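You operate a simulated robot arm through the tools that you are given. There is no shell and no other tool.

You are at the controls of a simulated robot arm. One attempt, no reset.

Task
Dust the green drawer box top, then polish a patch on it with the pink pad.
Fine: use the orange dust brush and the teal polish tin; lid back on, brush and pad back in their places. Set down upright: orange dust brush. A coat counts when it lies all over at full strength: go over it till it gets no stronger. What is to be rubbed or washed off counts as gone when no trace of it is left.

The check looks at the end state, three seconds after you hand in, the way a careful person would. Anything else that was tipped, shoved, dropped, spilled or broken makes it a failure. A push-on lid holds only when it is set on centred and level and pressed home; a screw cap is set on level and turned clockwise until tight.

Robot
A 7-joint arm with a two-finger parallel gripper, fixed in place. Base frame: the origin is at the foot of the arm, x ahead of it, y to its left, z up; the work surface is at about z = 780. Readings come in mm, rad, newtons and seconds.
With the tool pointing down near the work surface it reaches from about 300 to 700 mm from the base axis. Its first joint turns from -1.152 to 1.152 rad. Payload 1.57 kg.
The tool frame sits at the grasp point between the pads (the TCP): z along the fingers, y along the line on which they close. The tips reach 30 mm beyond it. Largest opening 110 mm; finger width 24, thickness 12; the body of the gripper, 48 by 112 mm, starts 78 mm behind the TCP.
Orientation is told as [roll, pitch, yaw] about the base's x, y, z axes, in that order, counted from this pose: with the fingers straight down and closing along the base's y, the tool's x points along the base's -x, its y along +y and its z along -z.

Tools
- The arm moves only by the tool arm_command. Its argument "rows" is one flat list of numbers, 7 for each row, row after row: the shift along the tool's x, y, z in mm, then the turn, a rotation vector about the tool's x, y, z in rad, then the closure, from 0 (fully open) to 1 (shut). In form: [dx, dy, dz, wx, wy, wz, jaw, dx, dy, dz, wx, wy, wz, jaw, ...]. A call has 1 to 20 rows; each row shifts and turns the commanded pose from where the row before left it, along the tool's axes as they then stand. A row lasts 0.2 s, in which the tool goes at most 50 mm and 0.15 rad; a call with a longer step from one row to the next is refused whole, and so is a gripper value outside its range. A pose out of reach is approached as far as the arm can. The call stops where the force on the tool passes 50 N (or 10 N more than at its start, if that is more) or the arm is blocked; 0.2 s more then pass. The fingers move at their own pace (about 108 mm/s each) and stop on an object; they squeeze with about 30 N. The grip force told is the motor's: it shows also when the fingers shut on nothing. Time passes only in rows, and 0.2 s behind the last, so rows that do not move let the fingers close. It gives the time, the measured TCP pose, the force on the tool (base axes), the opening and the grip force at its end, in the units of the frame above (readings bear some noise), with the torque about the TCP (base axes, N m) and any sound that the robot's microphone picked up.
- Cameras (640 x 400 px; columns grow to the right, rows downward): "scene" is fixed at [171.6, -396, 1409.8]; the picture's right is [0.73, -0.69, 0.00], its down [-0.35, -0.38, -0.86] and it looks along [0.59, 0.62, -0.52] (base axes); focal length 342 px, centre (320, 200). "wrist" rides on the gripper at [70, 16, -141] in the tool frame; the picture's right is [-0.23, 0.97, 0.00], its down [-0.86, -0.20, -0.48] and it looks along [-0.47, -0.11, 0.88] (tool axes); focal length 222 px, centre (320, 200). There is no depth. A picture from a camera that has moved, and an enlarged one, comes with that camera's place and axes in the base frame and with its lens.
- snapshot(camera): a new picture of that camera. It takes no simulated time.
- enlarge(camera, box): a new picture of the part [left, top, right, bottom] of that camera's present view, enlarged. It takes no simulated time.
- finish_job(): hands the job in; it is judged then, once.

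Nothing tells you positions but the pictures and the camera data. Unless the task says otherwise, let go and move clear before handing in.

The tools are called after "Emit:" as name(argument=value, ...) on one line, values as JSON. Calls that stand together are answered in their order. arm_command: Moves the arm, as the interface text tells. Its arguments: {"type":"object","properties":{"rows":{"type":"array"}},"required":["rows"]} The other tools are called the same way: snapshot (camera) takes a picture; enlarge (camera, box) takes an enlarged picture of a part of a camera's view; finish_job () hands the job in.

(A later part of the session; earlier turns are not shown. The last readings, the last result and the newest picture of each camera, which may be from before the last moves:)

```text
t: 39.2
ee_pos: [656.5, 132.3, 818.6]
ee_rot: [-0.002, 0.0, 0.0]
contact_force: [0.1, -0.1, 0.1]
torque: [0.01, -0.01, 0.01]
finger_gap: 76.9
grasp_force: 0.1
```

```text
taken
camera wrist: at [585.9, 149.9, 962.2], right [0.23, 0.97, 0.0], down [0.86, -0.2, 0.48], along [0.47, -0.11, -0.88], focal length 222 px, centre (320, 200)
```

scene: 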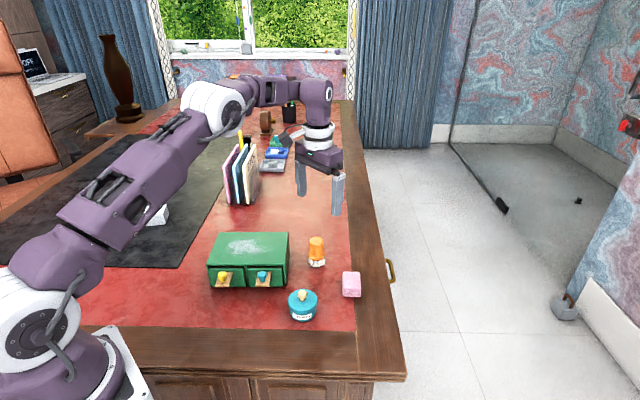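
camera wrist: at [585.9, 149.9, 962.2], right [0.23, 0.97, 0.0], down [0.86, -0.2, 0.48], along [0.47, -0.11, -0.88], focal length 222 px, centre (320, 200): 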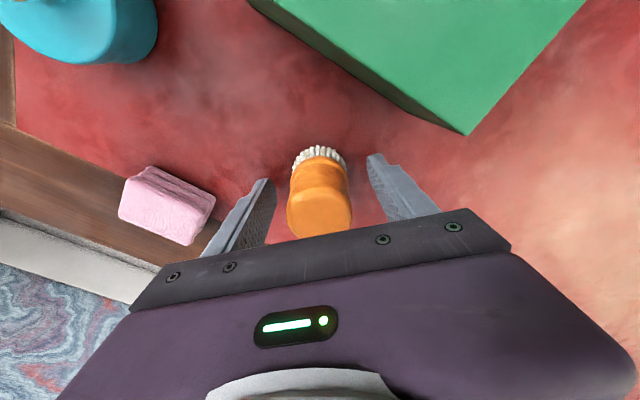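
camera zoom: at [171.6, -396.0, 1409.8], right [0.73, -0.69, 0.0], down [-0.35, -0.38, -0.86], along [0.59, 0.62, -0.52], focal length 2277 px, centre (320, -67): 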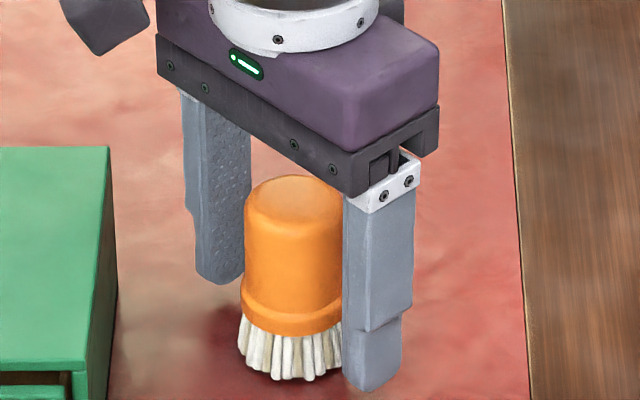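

The brush stands upright. I'll rise clear and compare its place with the first picture.

Emit:
arm_command(rows=[0, 0, -20, 0, 0, 0, 0.2, 0, 0, -40, 0, 0, 0, 0, 0, 0, -40, 0, 0, 0, 0, 0, 0, -40, 0, 0, 0, 0, 0, 0, 0, 0, 0, 0, 0])

Emit:
enlarge(camera="scene", box=[190, 210, 390, 335])

Emit:
snapshot(camera="wrist")

```text
t: 40.4
ee_pos: [656.3, 133.5, 961.6]
ee_rot: [0.001, 0.001, 0.001]
contact_force: [-0.4, 0.4, 0.3]
torque: [-0.02, 0.0, -0.04]
finger_gap: 110.1
grasp_force: 0.0
```

```text
3.20 times, centred on (290, 272) of scene
camera zoom: at [171.6, -396.0, 1409.8], right [0.73, -0.69, 0.0], down [-0.35, -0.38, -0.86], along [0.59, 0.62, -0.52], focal length 1093 px, centre (416, -32)
```

zoom: 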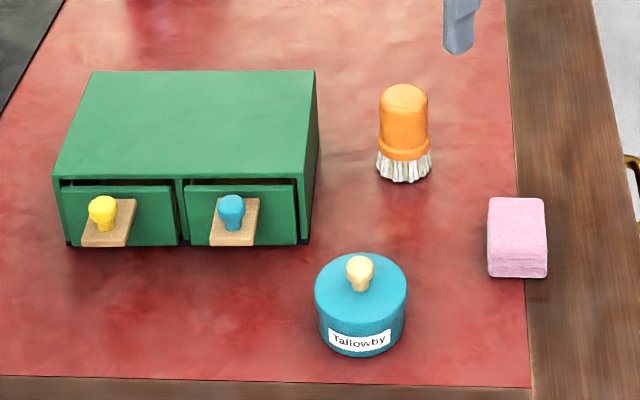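

```text
taken
camera wrist: at [586.1, 150.1, 1104.1], right [0.23, 0.97, 0.0], down [0.86, -0.2, 0.48], along [0.47, -0.11, -0.88], focal length 222 px, centre (320, 200)
```

wrist: 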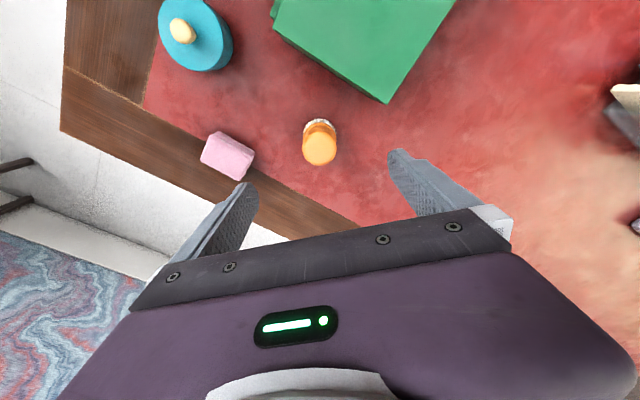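

The brush is back within about a millimetre. Next is the tin lid; I'll move above the tin for a close look.

Emit:
arm_command(rows=[35, -27, 0, 0, 0, 0, 0, 35, -27, 0, 0, 0, 0, 0, 35, -27, 0, 0, 0, 0, 0, 35, -27, 0, 0, 0, 0, 0, 0, 0, 0, 0, 0, 0, 0])

Emit:
snapshot(camera="wrist")

Emit:
enlarge(camera="scene", box=[270, 270, 370, 335])

```text
t: 41.6
ee_pos: [515.3, 23.3, 962.4]
ee_rot: [0.0, 0.001, 0.0]
contact_force: [0.5, -0.5, 0.1]
torque: [-0.01, 0.01, -0.04]
finger_gap: 110.1
grasp_force: 0.0
```

```text
taken
camera wrist: at [445.7, 40.2, 1104.8], right [0.23, 0.97, 0.0], down [0.85, -0.2, 0.48], along [0.47, -0.11, -0.88], focal length 222 px, centre (320, 200)
```

wrist: 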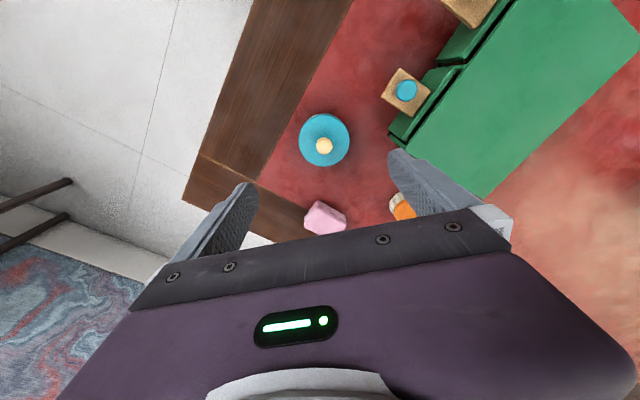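

```text
6.15 times, centred on (320, 302) of scene
camera zoom: at [171.6, -396.0, 1409.8], right [0.73, -0.69, 0.0], down [-0.35, -0.38, -0.86], along [0.59, 0.62, -0.52], focal length 2102 px, centre (320, -431)
```

zoom: 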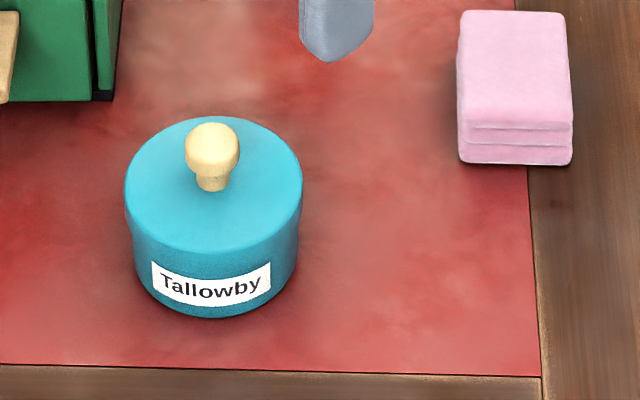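

The tin is at about (518,28) with a 20 mm mushroom knob on the lid. I'll line up over the knob and come down partway to check.

Emit:
arm_command(rows=[-2.5, 4.5, 0, 0, 0, 0, 0.5, 0, 0, 40, 0, 0, 0, 0.5, 0, 0, 40, 0, 0, 0, 0.5, 0, 0, 0, 0, 0, 0, 0.5])

Emit:
enlarge(camera="wrist", box=[220, 90, 420, 240])

Emit:
enlarge(camera="scene", box=[260, 255, 360, 325])

```text
t: 42.6
ee_pos: [517.8, 30.0, 879.0]
ee_rot: [0.0, 0.001, 0.0]
contact_force: [0.9, 0.3, -0.3]
torque: [0.01, 0.01, -0.04]
finger_gap: 55.3
grasp_force: 0.1
```

```text
2.67 times, centred on (320, 165) of wrist
camera zoom: at [447.3, 46.3, 1021.5], right [0.23, 0.97, 0.0], down [0.86, -0.2, 0.48], along [0.47, -0.11, -0.88], focal length 592 px, centre (320, 293)
```

zoom: 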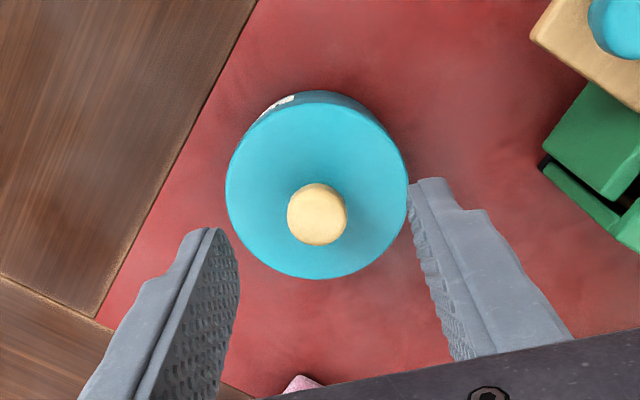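

```text
5.71 times, centred on (310, 290) of scene
camera zoom: at [171.6, -396.0, 1409.8], right [0.73, -0.69, 0.0], down [-0.35, -0.38, -0.86], along [0.59, 0.62, -0.52], focal length 1952 px, centre (377, -314)
```

zoom: 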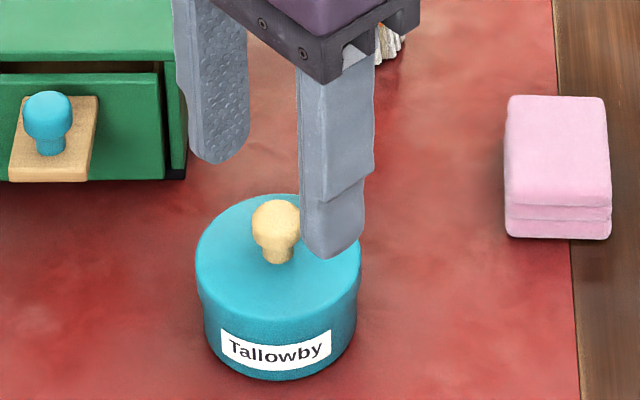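

I'm centred over the knob. I'll lower to TCP z≈848 and close gently.

Emit:
arm_command(rows=[0, -0.5, 15, 0, 0, 0, 0.6, 0, 0, 10, 0, 0, 0, 0.6, 0, 0, 5, 0, 0, 0, 0.6, 0, 0, 0, 0, 0, 0, 0.65, 0, 0, 0, 0, 0, 0, 0.7, 0, 0, 0, 0, 0, 0, 0.75, 0, 0, 0, 0, 0, 0, 0.8])

Emit:
enlarge(camera="wrist", box=[220, 90, 420, 240])

Emit:
enlarge(camera="scene", box=[260, 255, 360, 325])

```text
t: 44.2
ee_pos: [519.1, 28.1, 850.1]
ee_rot: [0.0, 0.0, 0.002]
contact_force: [0.2, -0.8, 12.7]
torque: [-0.04, 0.0, 0.01]
finger_gap: 29.2
grasp_force: 4.2
```

```text
2.67 times, centred on (320, 165) of wrist
camera zoom: at [447.8, 45.6, 992.7], right [0.23, 0.97, 0.0], down [0.85, -0.2, 0.48], along [0.47, -0.11, -0.88], focal length 592 px, centre (320, 293)
```

zoom: 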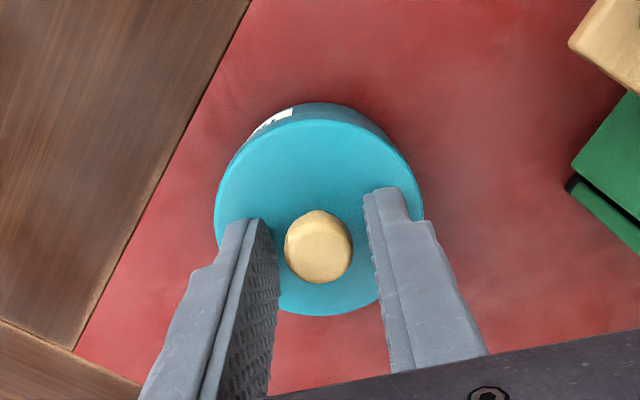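

```text
5.71 times, centred on (310, 290) of scene
camera zoom: at [171.4, -396.0, 1409.8], right [0.73, -0.69, 0.0], down [-0.35, -0.38, -0.86], along [0.59, 0.62, -0.52], focal length 1952 px, centre (377, -314)
```

zoom: 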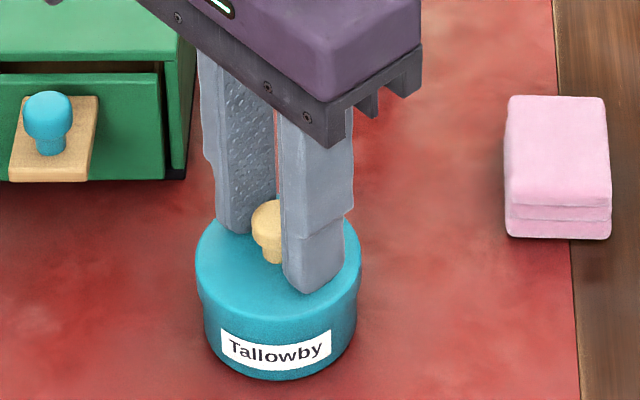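

The tips are resting on the lid with 13 N, so the lid top is near z≈820. I'll back up 3 mm and then close on the knob.

Emit:
arm_command(rows=[0, 0, -3, 0, 0, 0, 0.74, 0, 0, 0, 0, 0, 0, 0.74])

Emit:
arm_command(rows=[0, 0, 0, 0, 0, 0, 0.78, 0, 0, 0, 0, 0, 0, 0.82, 0, 0, 0, 0, 0, 0, 0.86, 0, 0, 0, 0, 0, 0, 1, 0, 0, 0, 0, 0, 0, 1, 0, 0, 0, 0, 0, 0, 1])

Emit:
enlarge(camera="wrist", box=[220, 90, 420, 240])

Emit:
enlarge(camera="scene", box=[260, 255, 360, 325])

```text
t: 44.8
ee_pos: [517.8, 28.4, 852.8]
ee_rot: [0.001, 0.0, 0.0]
contact_force: [1.2, 1.2, -0.4]
torque: [-0.04, -0.01, 0.01]
finger_gap: 28.3
grasp_force: 0.1
```

```text
t: 46.2
ee_pos: [519.0, 28.4, 853.3]
ee_rot: [-0.001, -0.001, 0.0]
contact_force: [-1.0, -0.3, -0.3]
torque: [0.03, 0.0, 0.05]
finger_gap: 18.0
grasp_force: 30.0
heard: snap
```

```text
2.67 times, centred on (320, 165) of wrist
camera zoom: at [448.2, 45.2, 995.7], right [0.23, 0.97, 0.0], down [0.86, -0.2, 0.48], along [0.47, -0.11, -0.88], focal length 592 px, centre (320, 293)
```

zoom: 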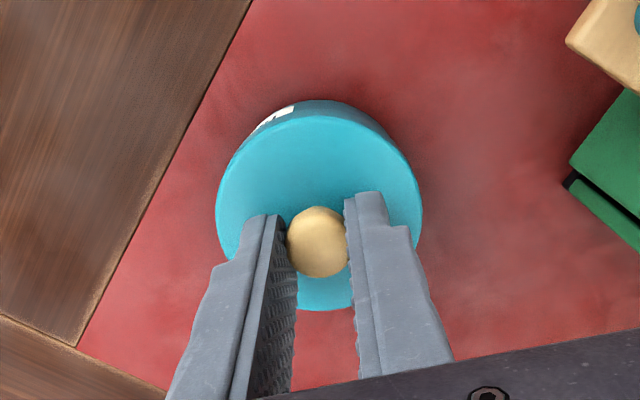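

```text
5.71 times, centred on (310, 290) of scene
camera zoom: at [171.6, -396.0, 1409.8], right [0.73, -0.69, 0.0], down [-0.35, -0.38, -0.86], along [0.59, 0.62, -0.52], focal length 1952 px, centre (377, -314)
```

zoom: 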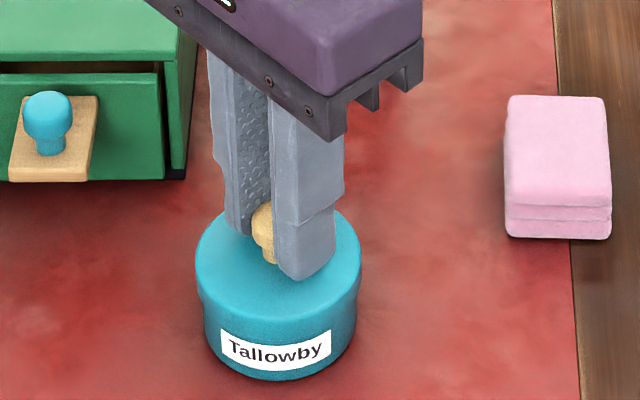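

Gripped the knob (18 mm) and heard a snap, which suggests the lid has popped loose. I'll lift slightly and check whether only the lid comes up.

Emit:
arm_command(rows=[0, 0, -3, 0, 0, 0, 1, 0, 0, -4, 0, 0, 0, 1, 0, 0, -4, 0, 0, 0, 1, 0, 0, 0, 0, 0, 0, 1])

Emit:
enlarge(camera="scene", box=[260, 255, 360, 325])

```text
t: 47.2
ee_pos: [519.9, 27.9, 864.0]
ee_rot: [0.0, 0.001, 0.001]
contact_force: [0.2, 1.3, 0.6]
torque: [0.04, 0.04, 0.02]
finger_gap: 18.0
grasp_force: 29.7
```

```text
5.71 times, centred on (310, 290) of scene
camera zoom: at [171.6, -396.0, 1409.8], right [0.73, -0.69, 0.0], down [-0.35, -0.38, -0.86], along [0.59, 0.62, -0.52], focal length 1952 px, centre (377, -314)
```

zoom: 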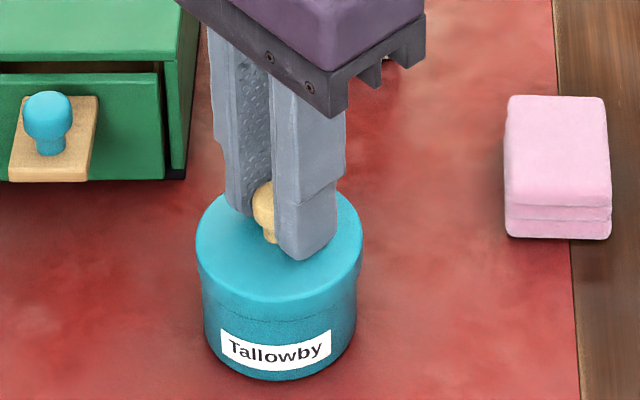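

Only the lid lifts. I'll raise it fully and look into the tin.

Emit:
arm_command(rows=[0, 0, -40, 0, 0, 0, 1, 0, 0, -40, 0, 0, 0, 1, 0, 0, -30, 0, 0, 0, 1, 0, 0, 0, 0, 0, 0, 1])

Emit:
enlarge(camera="scene", box=[260, 225, 370, 325])

Emit:
snapshot(camera="wrist")

```text
t: 48.2
ee_pos: [519.3, 28.2, 975.6]
ee_rot: [0.0, 0.0, 0.0]
contact_force: [0.4, -0.5, -1.0]
torque: [-0.04, 0.0, -0.01]
finger_gap: 17.8
grasp_force: 30.0
```

```text
4.00 times, centred on (315, 275) of scene
camera zoom: at [171.6, -396.0, 1409.8], right [0.73, -0.69, 0.0], down [-0.35, -0.38, -0.86], along [0.59, 0.62, -0.52], focal length 1366 px, centre (340, -100)
```

zoom: 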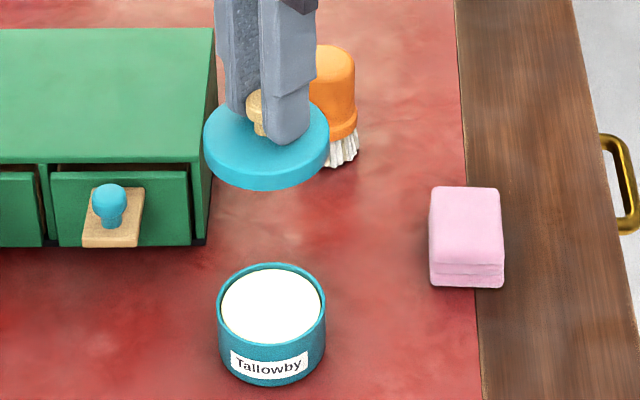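

```text
taken
camera wrist: at [449.2, 45.2, 1118.1], right [0.23, 0.97, 0.0], down [0.85, -0.2, 0.48], along [0.47, -0.11, -0.88], focal length 222 px, centre (320, 200)
```

wrist: 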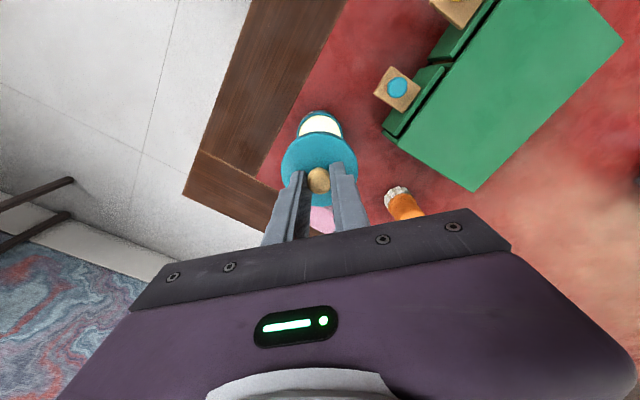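

The tin is full of white polish just below the rim. I'll put the lid down on the clear red area left-front of the box, around (330,300).

Emit:
arm_command(rows=[23.6, 34, 0, 0, 0, 0, 1, 23.6, 34, 0, 0, 0, 0, 1, 23.6, 34, 0, 0, 0, 0, 1, 23.6, 34, 0, 0, 0, 0, 1, 23.6, 34, 0, 0, 0, 0, 1, 23.6, 34, 0, 0, 0, 0, 1, 23.6, 34, 0, 0, 0, 0, 1, 23.6, 34, 0, 0, 0, 0, 1, 0, 0, 0, 0, 0, 0, 1])

Emit:
snapshot(camera="scene")

Emit:
snapshot(camera="wrist")

```text
t: 50.2
ee_pos: [331.0, 302.8, 971.7]
ee_rot: [-0.001, 0.001, -0.001]
contact_force: [0.0, -0.3, -0.4]
torque: [0.03, 0.0, 0.0]
finger_gap: 18.2
grasp_force: 30.0
```

```text
taken
```

scene: 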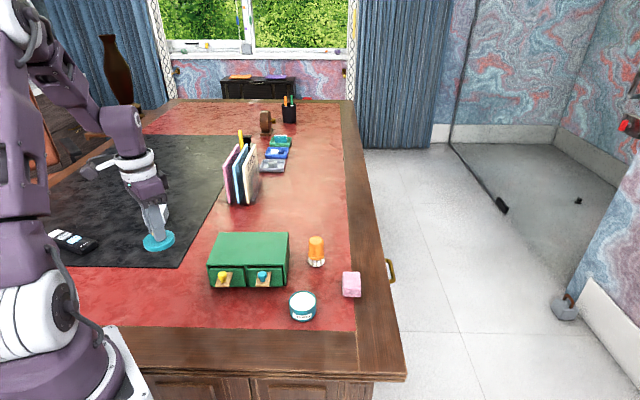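

```text
taken
camera wrist: at [259.9, 318.6, 1115.1], right [0.23, 0.97, 0.0], down [0.86, -0.2, 0.48], along [0.47, -0.11, -0.88], focal length 222 px, centre (320, 200)
```

wrist: 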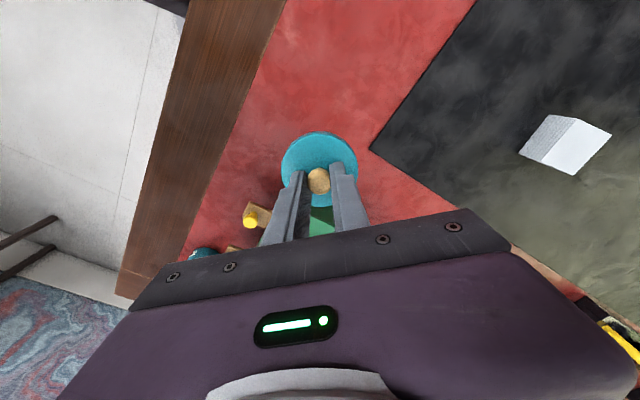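

The spot below is clear red leather. I'll lower the lid.

Emit:
arm_command(rows=[0, 0, 40, 0, 0, 0, 1, 0, 0, 40, 0, 0, 0, 1, 0, 0, 40, 0, 0, 0, 1, 0, 0, 15, 0, 0, 0, 1, 0, 0, 0, 0, 0, 0, 1])

Emit:
enlarge(camera="scene", box=[130, 230, 230, 310])

```text
t: 51.4
ee_pos: [329.7, 301.0, 838.5]
ee_rot: [-0.001, 0.0, 0.001]
contact_force: [0.3, 0.6, -0.5]
torque: [0.03, 0.01, 0.0]
finger_gap: 18.2
grasp_force: 30.1
```

```text
5.00 times, centred on (180, 270) of scene
camera zoom: at [171.6, -396.0, 1409.8], right [0.73, -0.69, 0.0], down [-0.35, -0.38, -0.86], along [0.59, 0.62, -0.52], focal length 1708 px, centre (1020, -150)
```

zoom: 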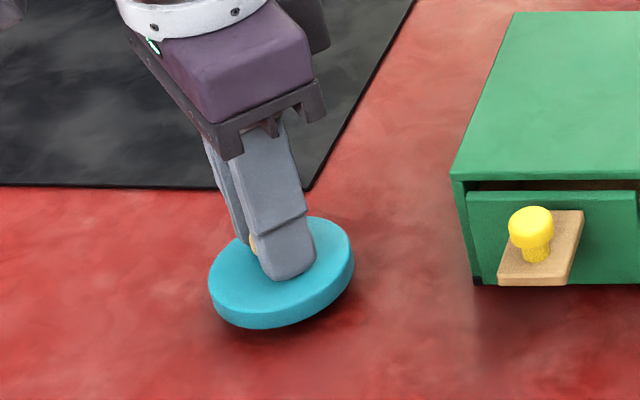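

Emit:
arm_command(rows=[0, 0, 2, 0, 0, 0, 1, 0, 0, 2, 0, 0, 0, 1, 0, 0, 2, 0, 0, 0, 1, 0, 0, 0, 0, 0, 0, 1])

```text
t: 52.4
ee_pos: [329.2, 301.6, 831.0]
ee_rot: [0.0, -0.002, 0.001]
contact_force: [-0.8, 0.1, -0.6]
torque: [-0.01, 0.03, -0.02]
finger_gap: 18.0
grasp_force: 30.4
```

Emit:
arm_command(rows=[0, 0, 1.5, 0, 0, 0, 1, 0, 0, 1.5, 0, 0, 0, 1, 0, 0, 0, 0, 0, 0, 1])

```text
t: 53.2
ee_pos: [329.5, 300.2, 828.6]
ee_rot: [0.0, 0.0, 0.0]
contact_force: [0.1, 0.2, -1.3]
torque: [-0.02, -0.02, 0.0]
finger_gap: 17.9
grasp_force: 30.3
```

Emit:
arm_command(rows=[0, 0, 1.5, 0, 0, 0, 1, 0, 0, 1, 0, 0, 0, 1, 0, 0, 0, 0, 0, 0, 1])

Emit:
enlarge(camera="scene", box=[130, 230, 230, 310])

```text
t: 54.0
ee_pos: [329.2, 300.2, 827.6]
ee_rot: [0.0, 0.002, -0.001]
contact_force: [0.5, -0.8, 0.0]
torque: [-0.01, 0.03, -0.01]
finger_gap: 18.1
grasp_force: 30.0
```

```text
5.00 times, centred on (180, 270) of scene
camera zoom: at [171.6, -396.0, 1409.8], right [0.73, -0.69, 0.0], down [-0.35, -0.38, -0.86], along [0.59, 0.62, -0.52], focal length 1708 px, centre (1020, -150)
```

zoom: 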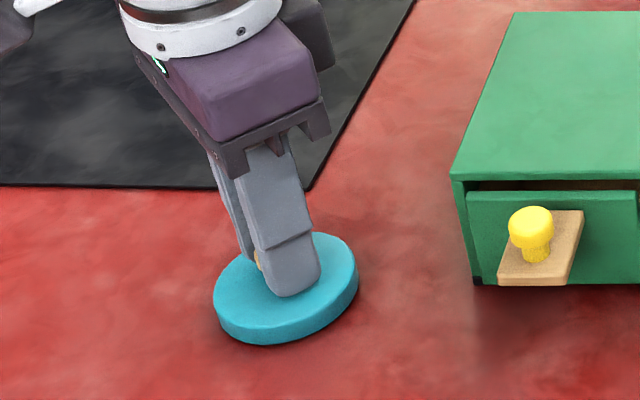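

Still slightly above the table; I'll continue in 1 mm steps.

Emit:
arm_command(rows=[0, 0, 1, 0, 0, 0, 1, 0, 0, 0, 0, 0, 0, 1])

```text
t: 54.6
ee_pos: [329.3, 301.0, 825.2]
ee_rot: [0.001, -0.001, -0.001]
contact_force: [-1.0, -0.6, -0.5]
torque: [0.01, 0.01, 0.0]
finger_gap: 17.9
grasp_force: 29.8
```

Emit:
arm_command(rows=[0, 0, 1, 0, 0, 0, 1, 0, 0, 0, 0, 0, 0, 1])

```text
t: 55.2
ee_pos: [329.6, 301.4, 825.1]
ee_rot: [0.001, 0.0, 0.001]
contact_force: [0.0, 0.0, -0.7]
torque: [0.03, 0.03, 0.01]
finger_gap: 18.2
grasp_force: 29.9
```

Emit:
arm_command(rows=[0, 0, 1, 0, 0, 0, 1, 0, 0, 0, 0, 0, 0, 1])

```text
t: 55.8
ee_pos: [330.0, 302.0, 824.4]
ee_rot: [0.0, -0.002, 0.002]
contact_force: [-0.1, -0.1, -0.5]
torque: [-0.01, 0.0, -0.02]
finger_gap: 18.0
grasp_force: 29.4
```

Emit:
arm_command(rows=[0, 0, 1, 0, 0, 0, 1, 0, 0, 0, 0, 0, 0, 1])

```text
t: 56.4
ee_pos: [330.3, 301.4, 823.6]
ee_rot: [0.0, 0.001, 0.001]
contact_force: [0.2, -0.2, -0.3]
torque: [0.01, -0.03, 0.02]
finger_gap: 18.0
grasp_force: 29.9
```

Emit:
arm_command(rows=[0, 0, 1, 0, 0, 0, 1, 0, 0, 0, 0, 0, 0, 1])

Emit:
enlarge(camera="scene", box=[145, 255, 215, 305])

```text
t: 57.0
ee_pos: [329.7, 300.5, 822.8]
ee_rot: [0.001, -0.001, -0.001]
contact_force: [-0.5, 0.2, 0.3]
torque: [0.0, -0.02, 0.01]
finger_gap: 18.0
grasp_force: 30.5
```

```text
8.00 times, centred on (180, 280) of scene
camera zoom: at [171.6, -396.0, 1409.8], right [0.73, -0.69, 0.0], down [-0.35, -0.38, -0.86], along [0.59, 0.62, -0.52], focal length 2732 px, centre (1440, -440)
```

zoom: 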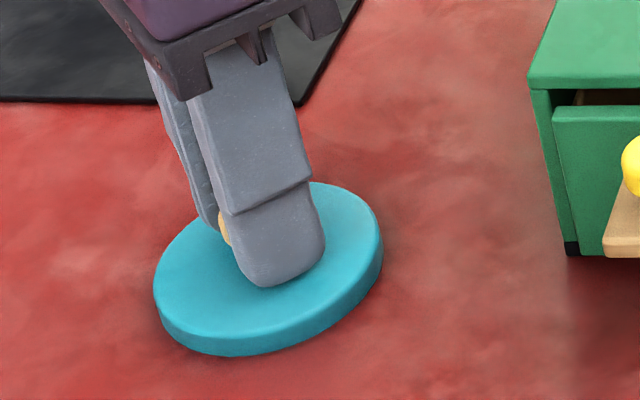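

Emit:
arm_command(rows=[0, 0, 1, 0, 0, 0, 1, 0, 0, 0, 0, 0, 0, 1])

```text
t: 57.6
ee_pos: [330.0, 301.1, 821.5]
ee_rot: [-0.001, 0.0, 0.0]
contact_force: [0.1, 0.1, 0.0]
torque: [-0.03, 0.01, 0.03]
finger_gap: 17.8
grasp_force: 30.0
```

Emit:
arm_command(rows=[0, 0, 1, 0, 0, 0, 1, 0, 0, 0, 0, 0, 0, 1])

```text
t: 58.2
ee_pos: [329.5, 300.5, 820.2]
ee_rot: [0.001, 0.001, -0.001]
contact_force: [-0.1, 0.4, 0.3]
torque: [0.0, 0.01, 0.0]
finger_gap: 17.9
grasp_force: 30.0
```

Emit:
arm_command(rows=[0, 0, 1, 0, 0, 0, 1, 0, 0, 0, 0, 0, 0, 1])

```text
t: 58.8
ee_pos: [329.4, 301.0, 818.7]
ee_rot: [-0.001, 0.0, 0.0]
contact_force: [-0.7, -0.1, -0.9]
torque: [0.01, 0.03, 0.01]
finger_gap: 18.0
grasp_force: 30.1
```

Emit:
arm_command(rows=[0, 0, 1, 0, 0, 0, 1, 0, 0, 0, 0, 0, 0, 1])

Emit:
enlarge(camera="scene", box=[145, 255, 215, 305])

Emit:
enlarge(camera="wrist", box=[220, 90, 420, 240])

```text
t: 59.4
ee_pos: [330.5, 300.8, 817.6]
ee_rot: [0.001, 0.0, -0.001]
contact_force: [-0.8, 0.8, 0.5]
torque: [0.0, -0.04, -0.02]
finger_gap: 17.8
grasp_force: 29.9
```

```text
8.00 times, centred on (180, 280) of scene
camera zoom: at [171.6, -396.0, 1409.8], right [0.73, -0.69, 0.0], down [-0.35, -0.38, -0.86], along [0.59, 0.62, -0.52], focal length 2732 px, centre (1440, -440)
```

zoom: 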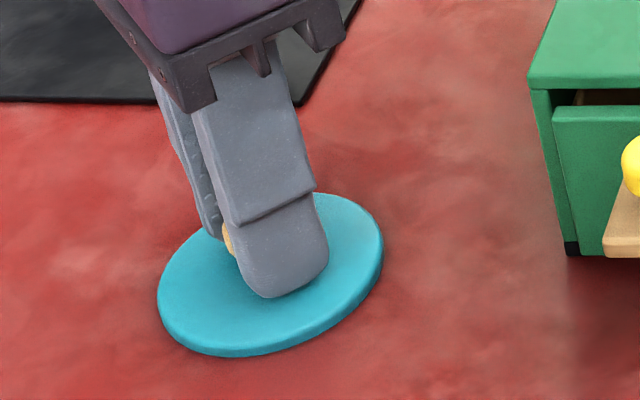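

```text
2.67 times, centred on (320, 165) of wrist
camera zoom: at [259.4, 317.5, 960.8], right [0.23, 0.97, 0.0], down [0.86, -0.2, 0.48], along [0.47, -0.11, -0.88], focal length 592 px, centre (320, 293)
```

zoom: 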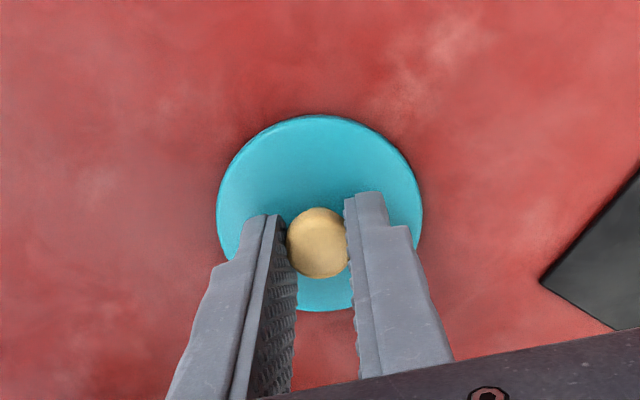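

The lid edge is sinking visually into the table without force, so its solid part is probably higher up. I'll go down another millimetre at a time to find real support.

Emit:
arm_command(rows=[0, 0, 1, 0, 0, 0, 1, 0, 0, 0, 0, 0, 0, 1])

```text
t: 60.0
ee_pos: [330.7, 300.6, 816.1]
ee_rot: [0.0, 0.0, -0.001]
contact_force: [0.6, -0.9, 8.7]
torque: [-0.04, 0.01, 0.01]
finger_gap: 18.0
grasp_force: 30.4
```

Support found at TCP z≈816 with 9 N. I'll release the knob here.

Emit:
arm_command(rows=[0, 0, -0.3, 0, 0, 0, 0.82, 0, 0, 0, 0, 0, 0, 0.78, 0, 0, 0, 0, 0, 0, 0.7, 0, 0, 0, 0, 0, 0, 0.6, 0, 0, 0, 0, 0, 0, 0.6])

Emit:
enlarge(camera="scene", box=[145, 255, 215, 305])

Emit:
enlarge(camera="wrist", box=[220, 90, 420, 240])

```text
t: 61.2
ee_pos: [329.0, 300.7, 818.0]
ee_rot: [0.0, 0.001, 0.0]
contact_force: [-1.1, -0.7, -0.1]
torque: [0.02, 0.02, 0.0]
finger_gap: 43.8
grasp_force: 0.1
```

```text
8.00 times, centred on (180, 280) of scene
camera zoom: at [171.6, -396.0, 1409.8], right [0.73, -0.69, 0.0], down [-0.35, -0.38, -0.86], along [0.59, 0.62, -0.52], focal length 2732 px, centre (1440, -440)
```

zoom: 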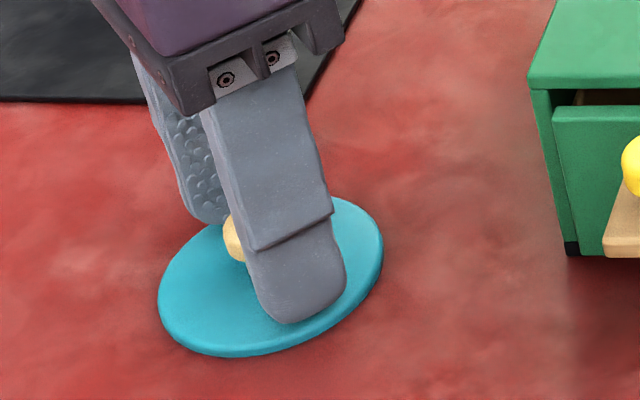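

```text
2.67 times, centred on (320, 165) of wrist
camera zoom: at [259.0, 317.6, 960.1], right [0.23, 0.97, 0.0], down [0.86, -0.2, 0.48], along [0.47, -0.11, -0.88], focal length 592 px, centre (320, 293)
```

zoom: 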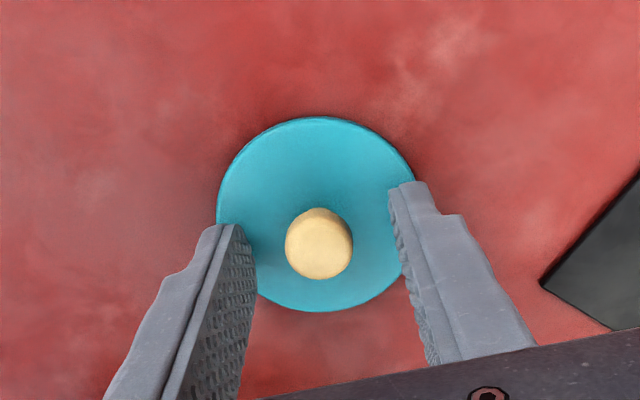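

The lid rests on the table. I'll rise and travel to above the pad, turning the gripper about 47° to match it.

Emit:
arm_command(rows=[0, 0, -45, 0, 0, 0, 0.4, 0, 0, -45, 0, 0, 0, 0, 0, 0, -45, 0, 0, 0, 0, -32, -30.6, -1, 0, 0, 0, 0, -32, -30.6, 0, 0, 0, 0, 0, -32, -30.6, 0, 0, 0, 0, 0, -32, -30.6, 0, 0, 0, 0, 0, -32, -30.6, 0, 0, 0, 0, 0, -32, -30.6, 0, 0, 0, 0, 0, -32, -30.6, 0, 0, 0, 0, 0, -32, -30.6, 0, 0, 0, 0, 0, -32, -30.6, 0, 0, 0, 0, 0, -30, -28, 0, 0, 0, 0, 0, 0, 0, 0, 0, 0, 0, 0])

Emit:
snapshot(camera="wrist")

Emit:
enlarge(camera="scene", box=[280, 250, 380, 330])

```text
t: 64.2
ee_pos: [647.7, -2.8, 953.5]
ee_rot: [0.0, 0.003, 0.0]
contact_force: [-0.2, -0.3, -0.3]
torque: [0.03, 0.0, 0.01]
finger_gap: 110.0
grasp_force: 0.1
```

```text
taken
camera wrist: at [578.8, 14.3, 1097.1], right [0.23, 0.97, 0.0], down [0.86, -0.2, 0.48], along [0.47, -0.11, -0.88], focal length 222 px, centre (320, 200)
```

wrist: 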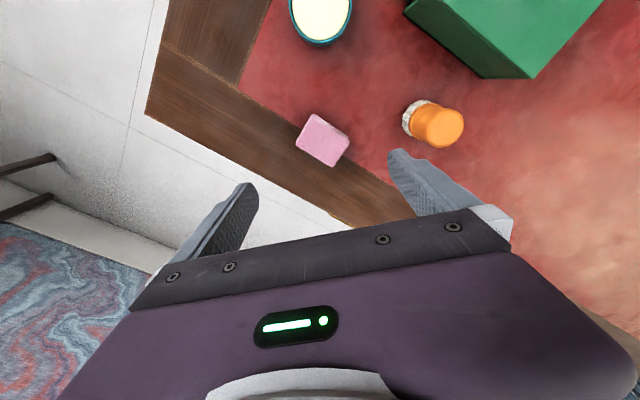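

```text
5.00 times, centred on (330, 290) of scene
camera zoom: at [171.6, -396.0, 1409.8], right [0.73, -0.69, 0.0], down [-0.35, -0.38, -0.86], along [0.59, 0.62, -0.52], focal length 1708 px, centre (270, -250)
```

zoom: 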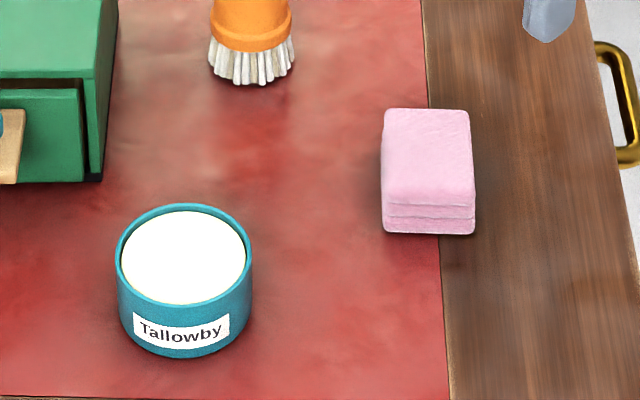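

Emit:
enlarge(camera="wrist", box=[270, 90, 380, 180])

Emit:
enlarge(camera="scene", box=[285, 285, 325, 325])

```text
4.44 times, centred on (325, 135) of wrist
camera zoom: at [578.8, 14.3, 1097.1], right [0.23, 0.97, 0.0], down [0.86, -0.2, 0.48], along [0.47, -0.11, -0.88], focal length 987 px, centre (298, 489)
```

zoom: 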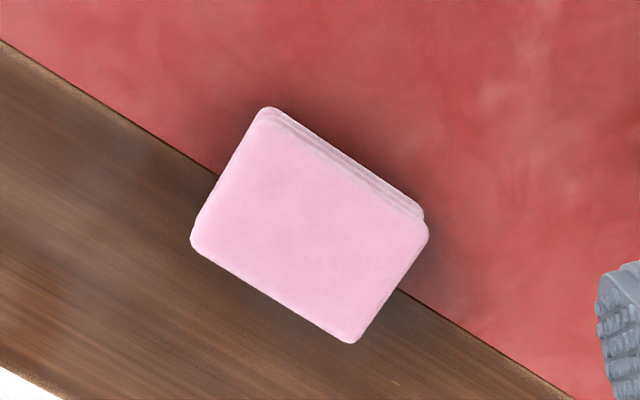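

```text
10.00 times, centred on (305, 305) of scene
camera zoom: at [171.6, -396.0, 1409.8], right [0.73, -0.69, 0.0], down [-0.35, -0.38, -0.86], along [0.59, 0.62, -0.52], focal length 3416 px, centre (470, -850)
```

zoom: 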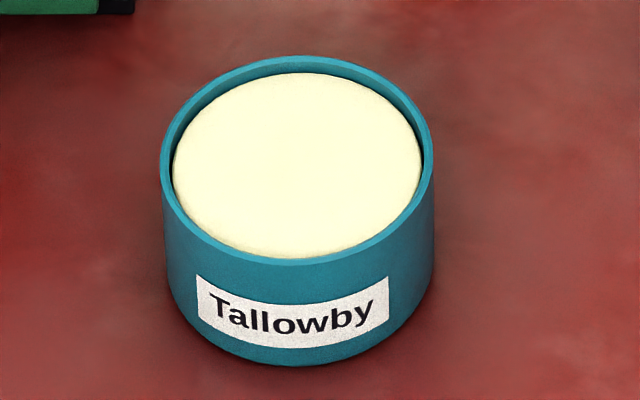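

The pad is about 57×43×28 mm, centred near (651,1) and turned about 45°; the wax sits about 3 mm below the tin's rim. I'll turn the gripper 45° and line up over the pad.

Emit:
arm_command(rows=[0, 0, 0, 0, 0, -0.131, 0, 0, 0, 0, 0, 0, -0.131, 0, 0, 0, 0, 0, 0, -0.131, 0, 0, 0, 0, 0, 0, -0.131, 0, 0, 0, 0, 0, 0, -0.131, 0, 0, 0, 0, 0, 0, -0.131, 0.25, -4.7, 0, 40, 0, 0, 0, 0.25, 0, 0, 40, 0, 0, 0, 0.25, 0, 0, 0, 0, 0, 0, 0.25])

Emit:
enlarge(camera="wrist", box=[190, 80, 450, 260])

Emit:
enlarge(camera="scene", box=[290, 220, 410, 310])

```text
t: 66.2
ee_pos: [649.7, -0.9, 873.9]
ee_rot: [0.001, -0.001, 0.787]
contact_force: [0.7, 0.7, 0.4]
torque: [-0.01, -0.04, 0.01]
finger_gap: 82.5
grasp_force: 0.0
```

```text
2.22 times, centred on (320, 170) of wrist
camera zoom: at [589.3, -37.6, 1016.3], right [-0.53, 0.85, 0.0], down [0.75, 0.46, 0.48], along [0.41, 0.25, -0.88], focal length 494 px, centre (320, 267)
```

zoom: 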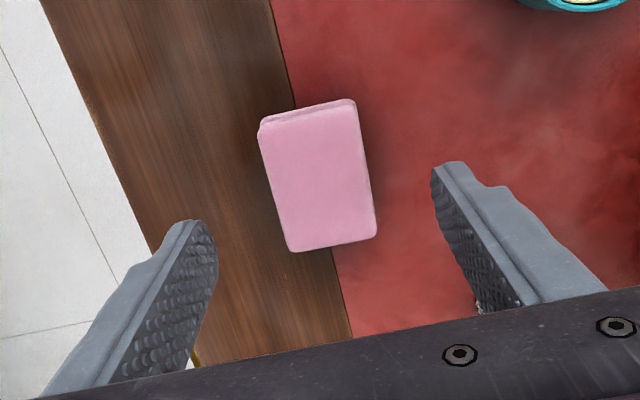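

```text
4.44 times, centred on (350, 265) of scene
camera zoom: at [171.6, -396.0, 1409.8], right [0.73, -0.69, 0.0], down [-0.35, -0.38, -0.86], along [0.59, 0.62, -0.52], focal length 1518 px, centre (187, -89)
```

zoom: 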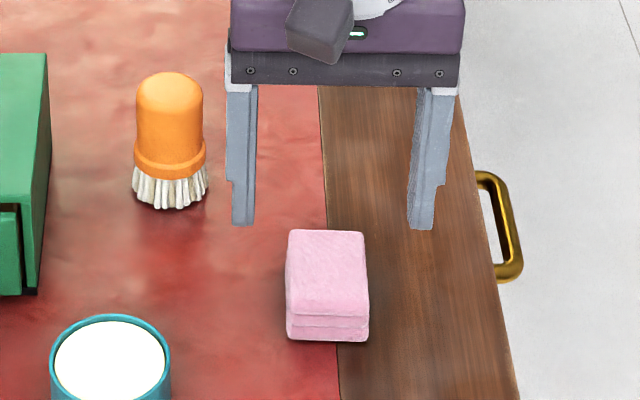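

The pad's long axis is at about 42.4°, so I'll trim the yaw slightly, descend to TCP z≈821 and close.

Emit:
arm_command(rows=[0, 0, 20, 0, 0, 0.045, 0.25, 0, 0, 20, 0, 0, 0, 0.35, 0, 0, 12, 0, 0, 0, 0.45, 0, 0, 0, 0, 0, 0, 0.5, 0, 0, 0, 0, 0, 0, 0.53])

Emit:
enlarge(camera="wrist", box=[190, 80, 450, 260])

Emit:
enlarge(camera="scene", box=[290, 220, 410, 310])

```text
t: 67.4
ee_pos: [651.6, -0.9, 821.5]
ee_rot: [0.0, 0.0, 0.742]
contact_force: [0.3, 0.1, 0.1]
torque: [0.03, 0.01, 0.01]
finger_gap: 51.9
grasp_force: 0.1
```

```text
2.22 times, centred on (320, 170) of wrist
camera zoom: at [589.0, -35.1, 964.4], right [-0.49, 0.87, 0.0], down [0.77, 0.43, 0.48], along [0.42, 0.23, -0.88], focal length 494 px, centre (320, 267)
```

zoom: 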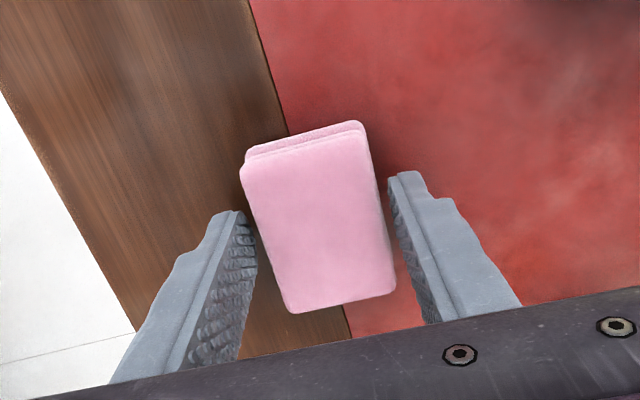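

```text
4.44 times, centred on (350, 265) of scene
camera zoom: at [171.6, -396.0, 1409.8], right [0.73, -0.69, 0.0], down [-0.35, -0.38, -0.86], along [0.59, 0.62, -0.52], focal length 1518 px, centre (187, -89)
```

zoom: 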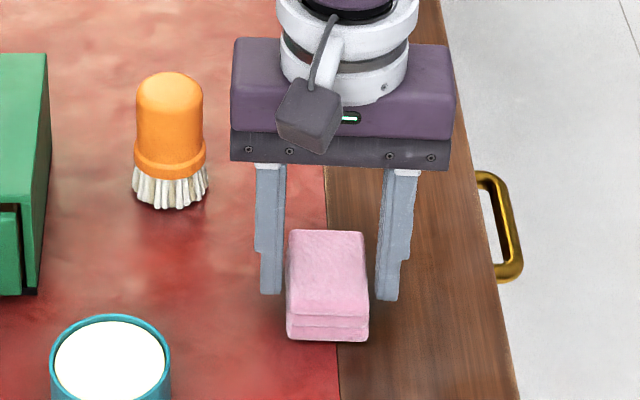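

The pad is centred and aligned between the fingers. Closing gently.

Emit:
arm_command(rows=[0, 0, 0, 0, 0, 0, 0.57, 0, 0, 0, 0, 0, 0, 0.6, 0, 0, 0, 0, 0, 0, 0.63, 0, 0, 0, 0, 0, 0, 0.66, 0, 0, 0, 0, 0, 0, 1, 0, 0, 0, 0, 0, 0, 1])

Emit:
enlarge(camera="wrist", box=[190, 80, 450, 260])

Emit:
enlarge(camera="scene", box=[290, 220, 410, 310])

```text
t: 68.8
ee_pos: [650.6, -1.0, 821.6]
ee_rot: [0.0, -0.001, 0.741]
contact_force: [1.0, 0.0, 0.5]
torque: [-0.04, -0.02, 0.03]
finger_gap: 44.0
grasp_force: 30.5
```

```text
2.22 times, centred on (320, 170) of wrist
camera zoom: at [589.0, -35.1, 964.5], right [-0.49, 0.87, 0.0], down [0.77, 0.43, 0.48], along [0.42, 0.23, -0.88], focal length 494 px, centre (320, 267)
```

zoom: 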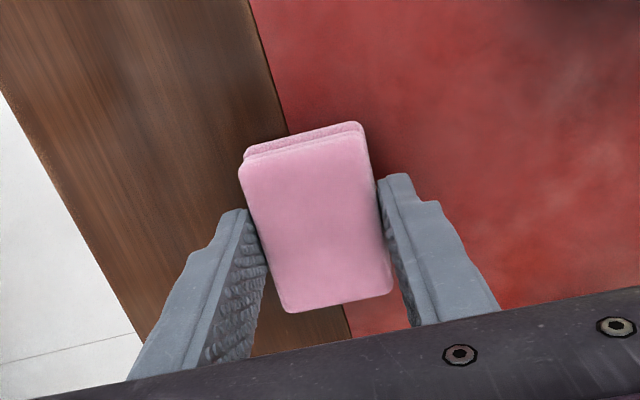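

```text
4.44 times, centred on (350, 265) of scene
camera zoom: at [171.6, -396.0, 1409.8], right [0.73, -0.69, 0.0], down [-0.35, -0.38, -0.86], along [0.59, 0.62, -0.52], focal length 1518 px, centre (187, -89)
```

zoom: 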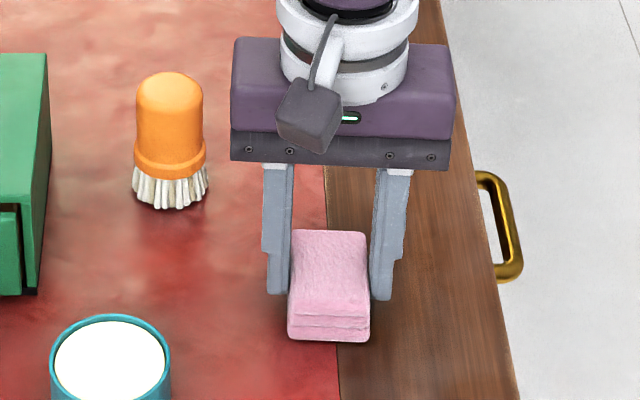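

The pad is gripped; its return pose is TCP (650.8,-0.7,821.5) at yaw 0.741. I'll lift it and carry it over the tin.

Emit:
arm_command(rows=[0, 0, -30, 0, 0, 0, 1, 0, 0, -32, 0, 0, 0, 1, 19.6, 27.6, 0, 0, 0, 0, 1, 19.6, 27.6, 0, 0, 0, 0, 1, 19.6, 27.6, 0, 0, 0, 0, 1, 19.6, 27.6, 0, 0, 0, 0, 1, 0, 0, 0, 0, 0, 0, 1])

Emit:
snapshot(camera="wrist")

Emit:
enlarge(camera="scene", box=[250, 240, 370, 330])

```text
t: 70.4
ee_pos: [519.2, 30.6, 883.7]
ee_rot: [0.001, -0.001, 0.743]
contact_force: [-0.2, -0.4, -0.7]
torque: [0.03, -0.03, -0.01]
finger_gap: 44.0
grasp_force: 29.9
```

```text
taken
camera wrist: at [454.9, -4.7, 1026.7], right [-0.49, 0.87, 0.0], down [0.77, 0.43, 0.48], along [0.42, 0.23, -0.88], focal length 222 px, centre (320, 200)
```

wrist: 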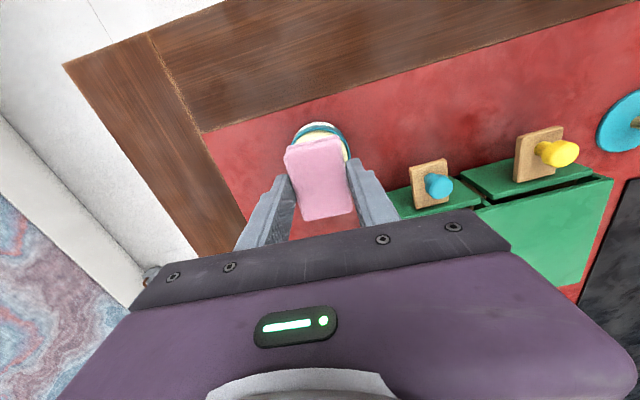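

```text
4.44 times, centred on (310, 285) of scene
camera zoom: at [171.6, -396.0, 1409.8], right [0.73, -0.69, 0.0], down [-0.35, -0.38, -0.86], along [0.59, 0.62, -0.52], focal length 1518 px, centre (364, -178)
```

zoom: 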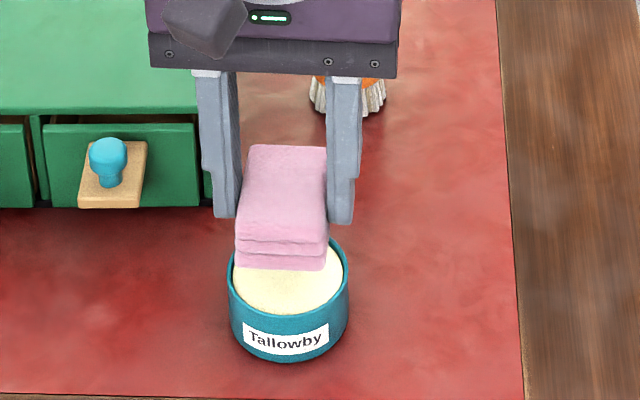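

The pad hovers over the wax. I'll lower it close to the rim, then go in small steps.

Emit:
arm_command(rows=[0, 0, 10, 0, 0, 0, 1, 0, 0, 8, 0, 0, 0, 1, 0, 0, 2, 0, 0, 0, 1, 0, 0, 0, 0, 0, 0, 1])

```text
t: 71.4
ee_pos: [519.3, 28.8, 864.4]
ee_rot: [-0.002, 0.0, 0.743]
contact_force: [0.0, 0.4, 0.0]
torque: [-0.01, -0.01, -0.02]
finger_gap: 44.0
grasp_force: 29.8
```

Emit:
arm_command(rows=[0, 0, 1.5, 0, 0, 0, 1, 0, 0, 1.5, 0, 0, 0, 1, 0, 0, 0, 0, 0, 0, 1])

Emit:
enlarge(camera="scene", box=[270, 260, 350, 320])

```text
t: 72.2
ee_pos: [519.2, 27.9, 860.5]
ee_rot: [0.0, 0.0, 0.741]
contact_force: [0.3, 0.3, -0.7]
torque: [-0.02, 0.0, 0.0]
finger_gap: 43.9
grasp_force: 29.7
```

```text
6.67 times, centred on (310, 290) of scene
camera zoom: at [171.6, -396.0, 1409.8], right [0.73, -0.69, 0.0], down [-0.35, -0.38, -0.86], along [0.59, 0.62, -0.52], focal length 2277 px, centre (387, -400)
```

zoom: 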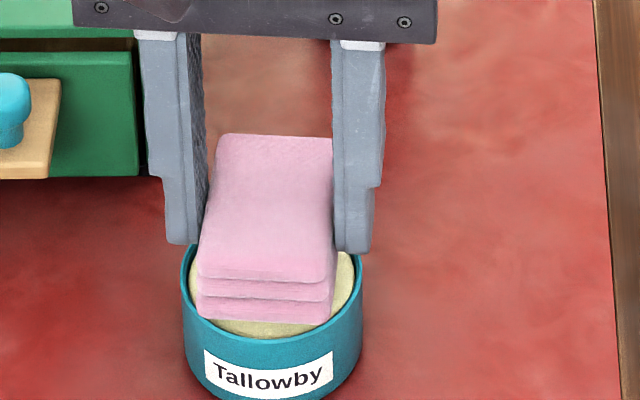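

Emit:
arm_command(rows=[0, 0, 1, 0, 0, 0, 1, 0, 0, 1, 0, 0, 0, 1, 0, 0, 0, 0, 0, 0, 1])

```text
t: 73.0
ee_pos: [518.8, 29.0, 857.7]
ee_rot: [0.0, -0.001, 0.741]
contact_force: [0.2, 0.3, -0.1]
torque: [0.01, 0.02, 0.03]
finger_gap: 44.0
grasp_force: 29.9
```

Emit:
arm_command(rows=[0, 0, 1, 0, 0, 0, 1, 0, 0, 0, 0, 0, 0, 1])

```text
t: 73.6
ee_pos: [518.9, 28.7, 856.9]
ee_rot: [0.001, 0.0, 0.742]
contact_force: [-0.1, 0.6, -0.5]
torque: [0.03, -0.02, 0.01]
finger_gap: 43.9
grasp_force: 30.1
```

Emit:
arm_command(rows=[0, 0, 1, 0, 0, 0, 1, 0, 0, 0, 0, 0, 0, 1])

Emit:
enlarge(camera="scene", box=[270, 260, 350, 320])

```text
t: 74.2
ee_pos: [518.5, 28.6, 857.2]
ee_rot: [0.001, -0.001, 0.742]
contact_force: [-2.4, 1.1, 12.1]
torque: [0.04, 0.17, 0.01]
finger_gap: 43.5
grasp_force: 29.8
```

```text
6.67 times, centred on (310, 290) of scene
camera zoom: at [171.3, -396.0, 1409.9], right [0.73, -0.69, 0.0], down [-0.35, -0.38, -0.86], along [0.59, 0.62, -0.52], focal length 2277 px, centre (387, -400)
```

zoom: 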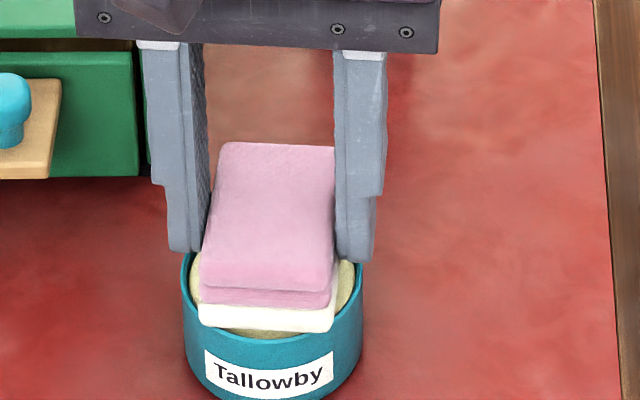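

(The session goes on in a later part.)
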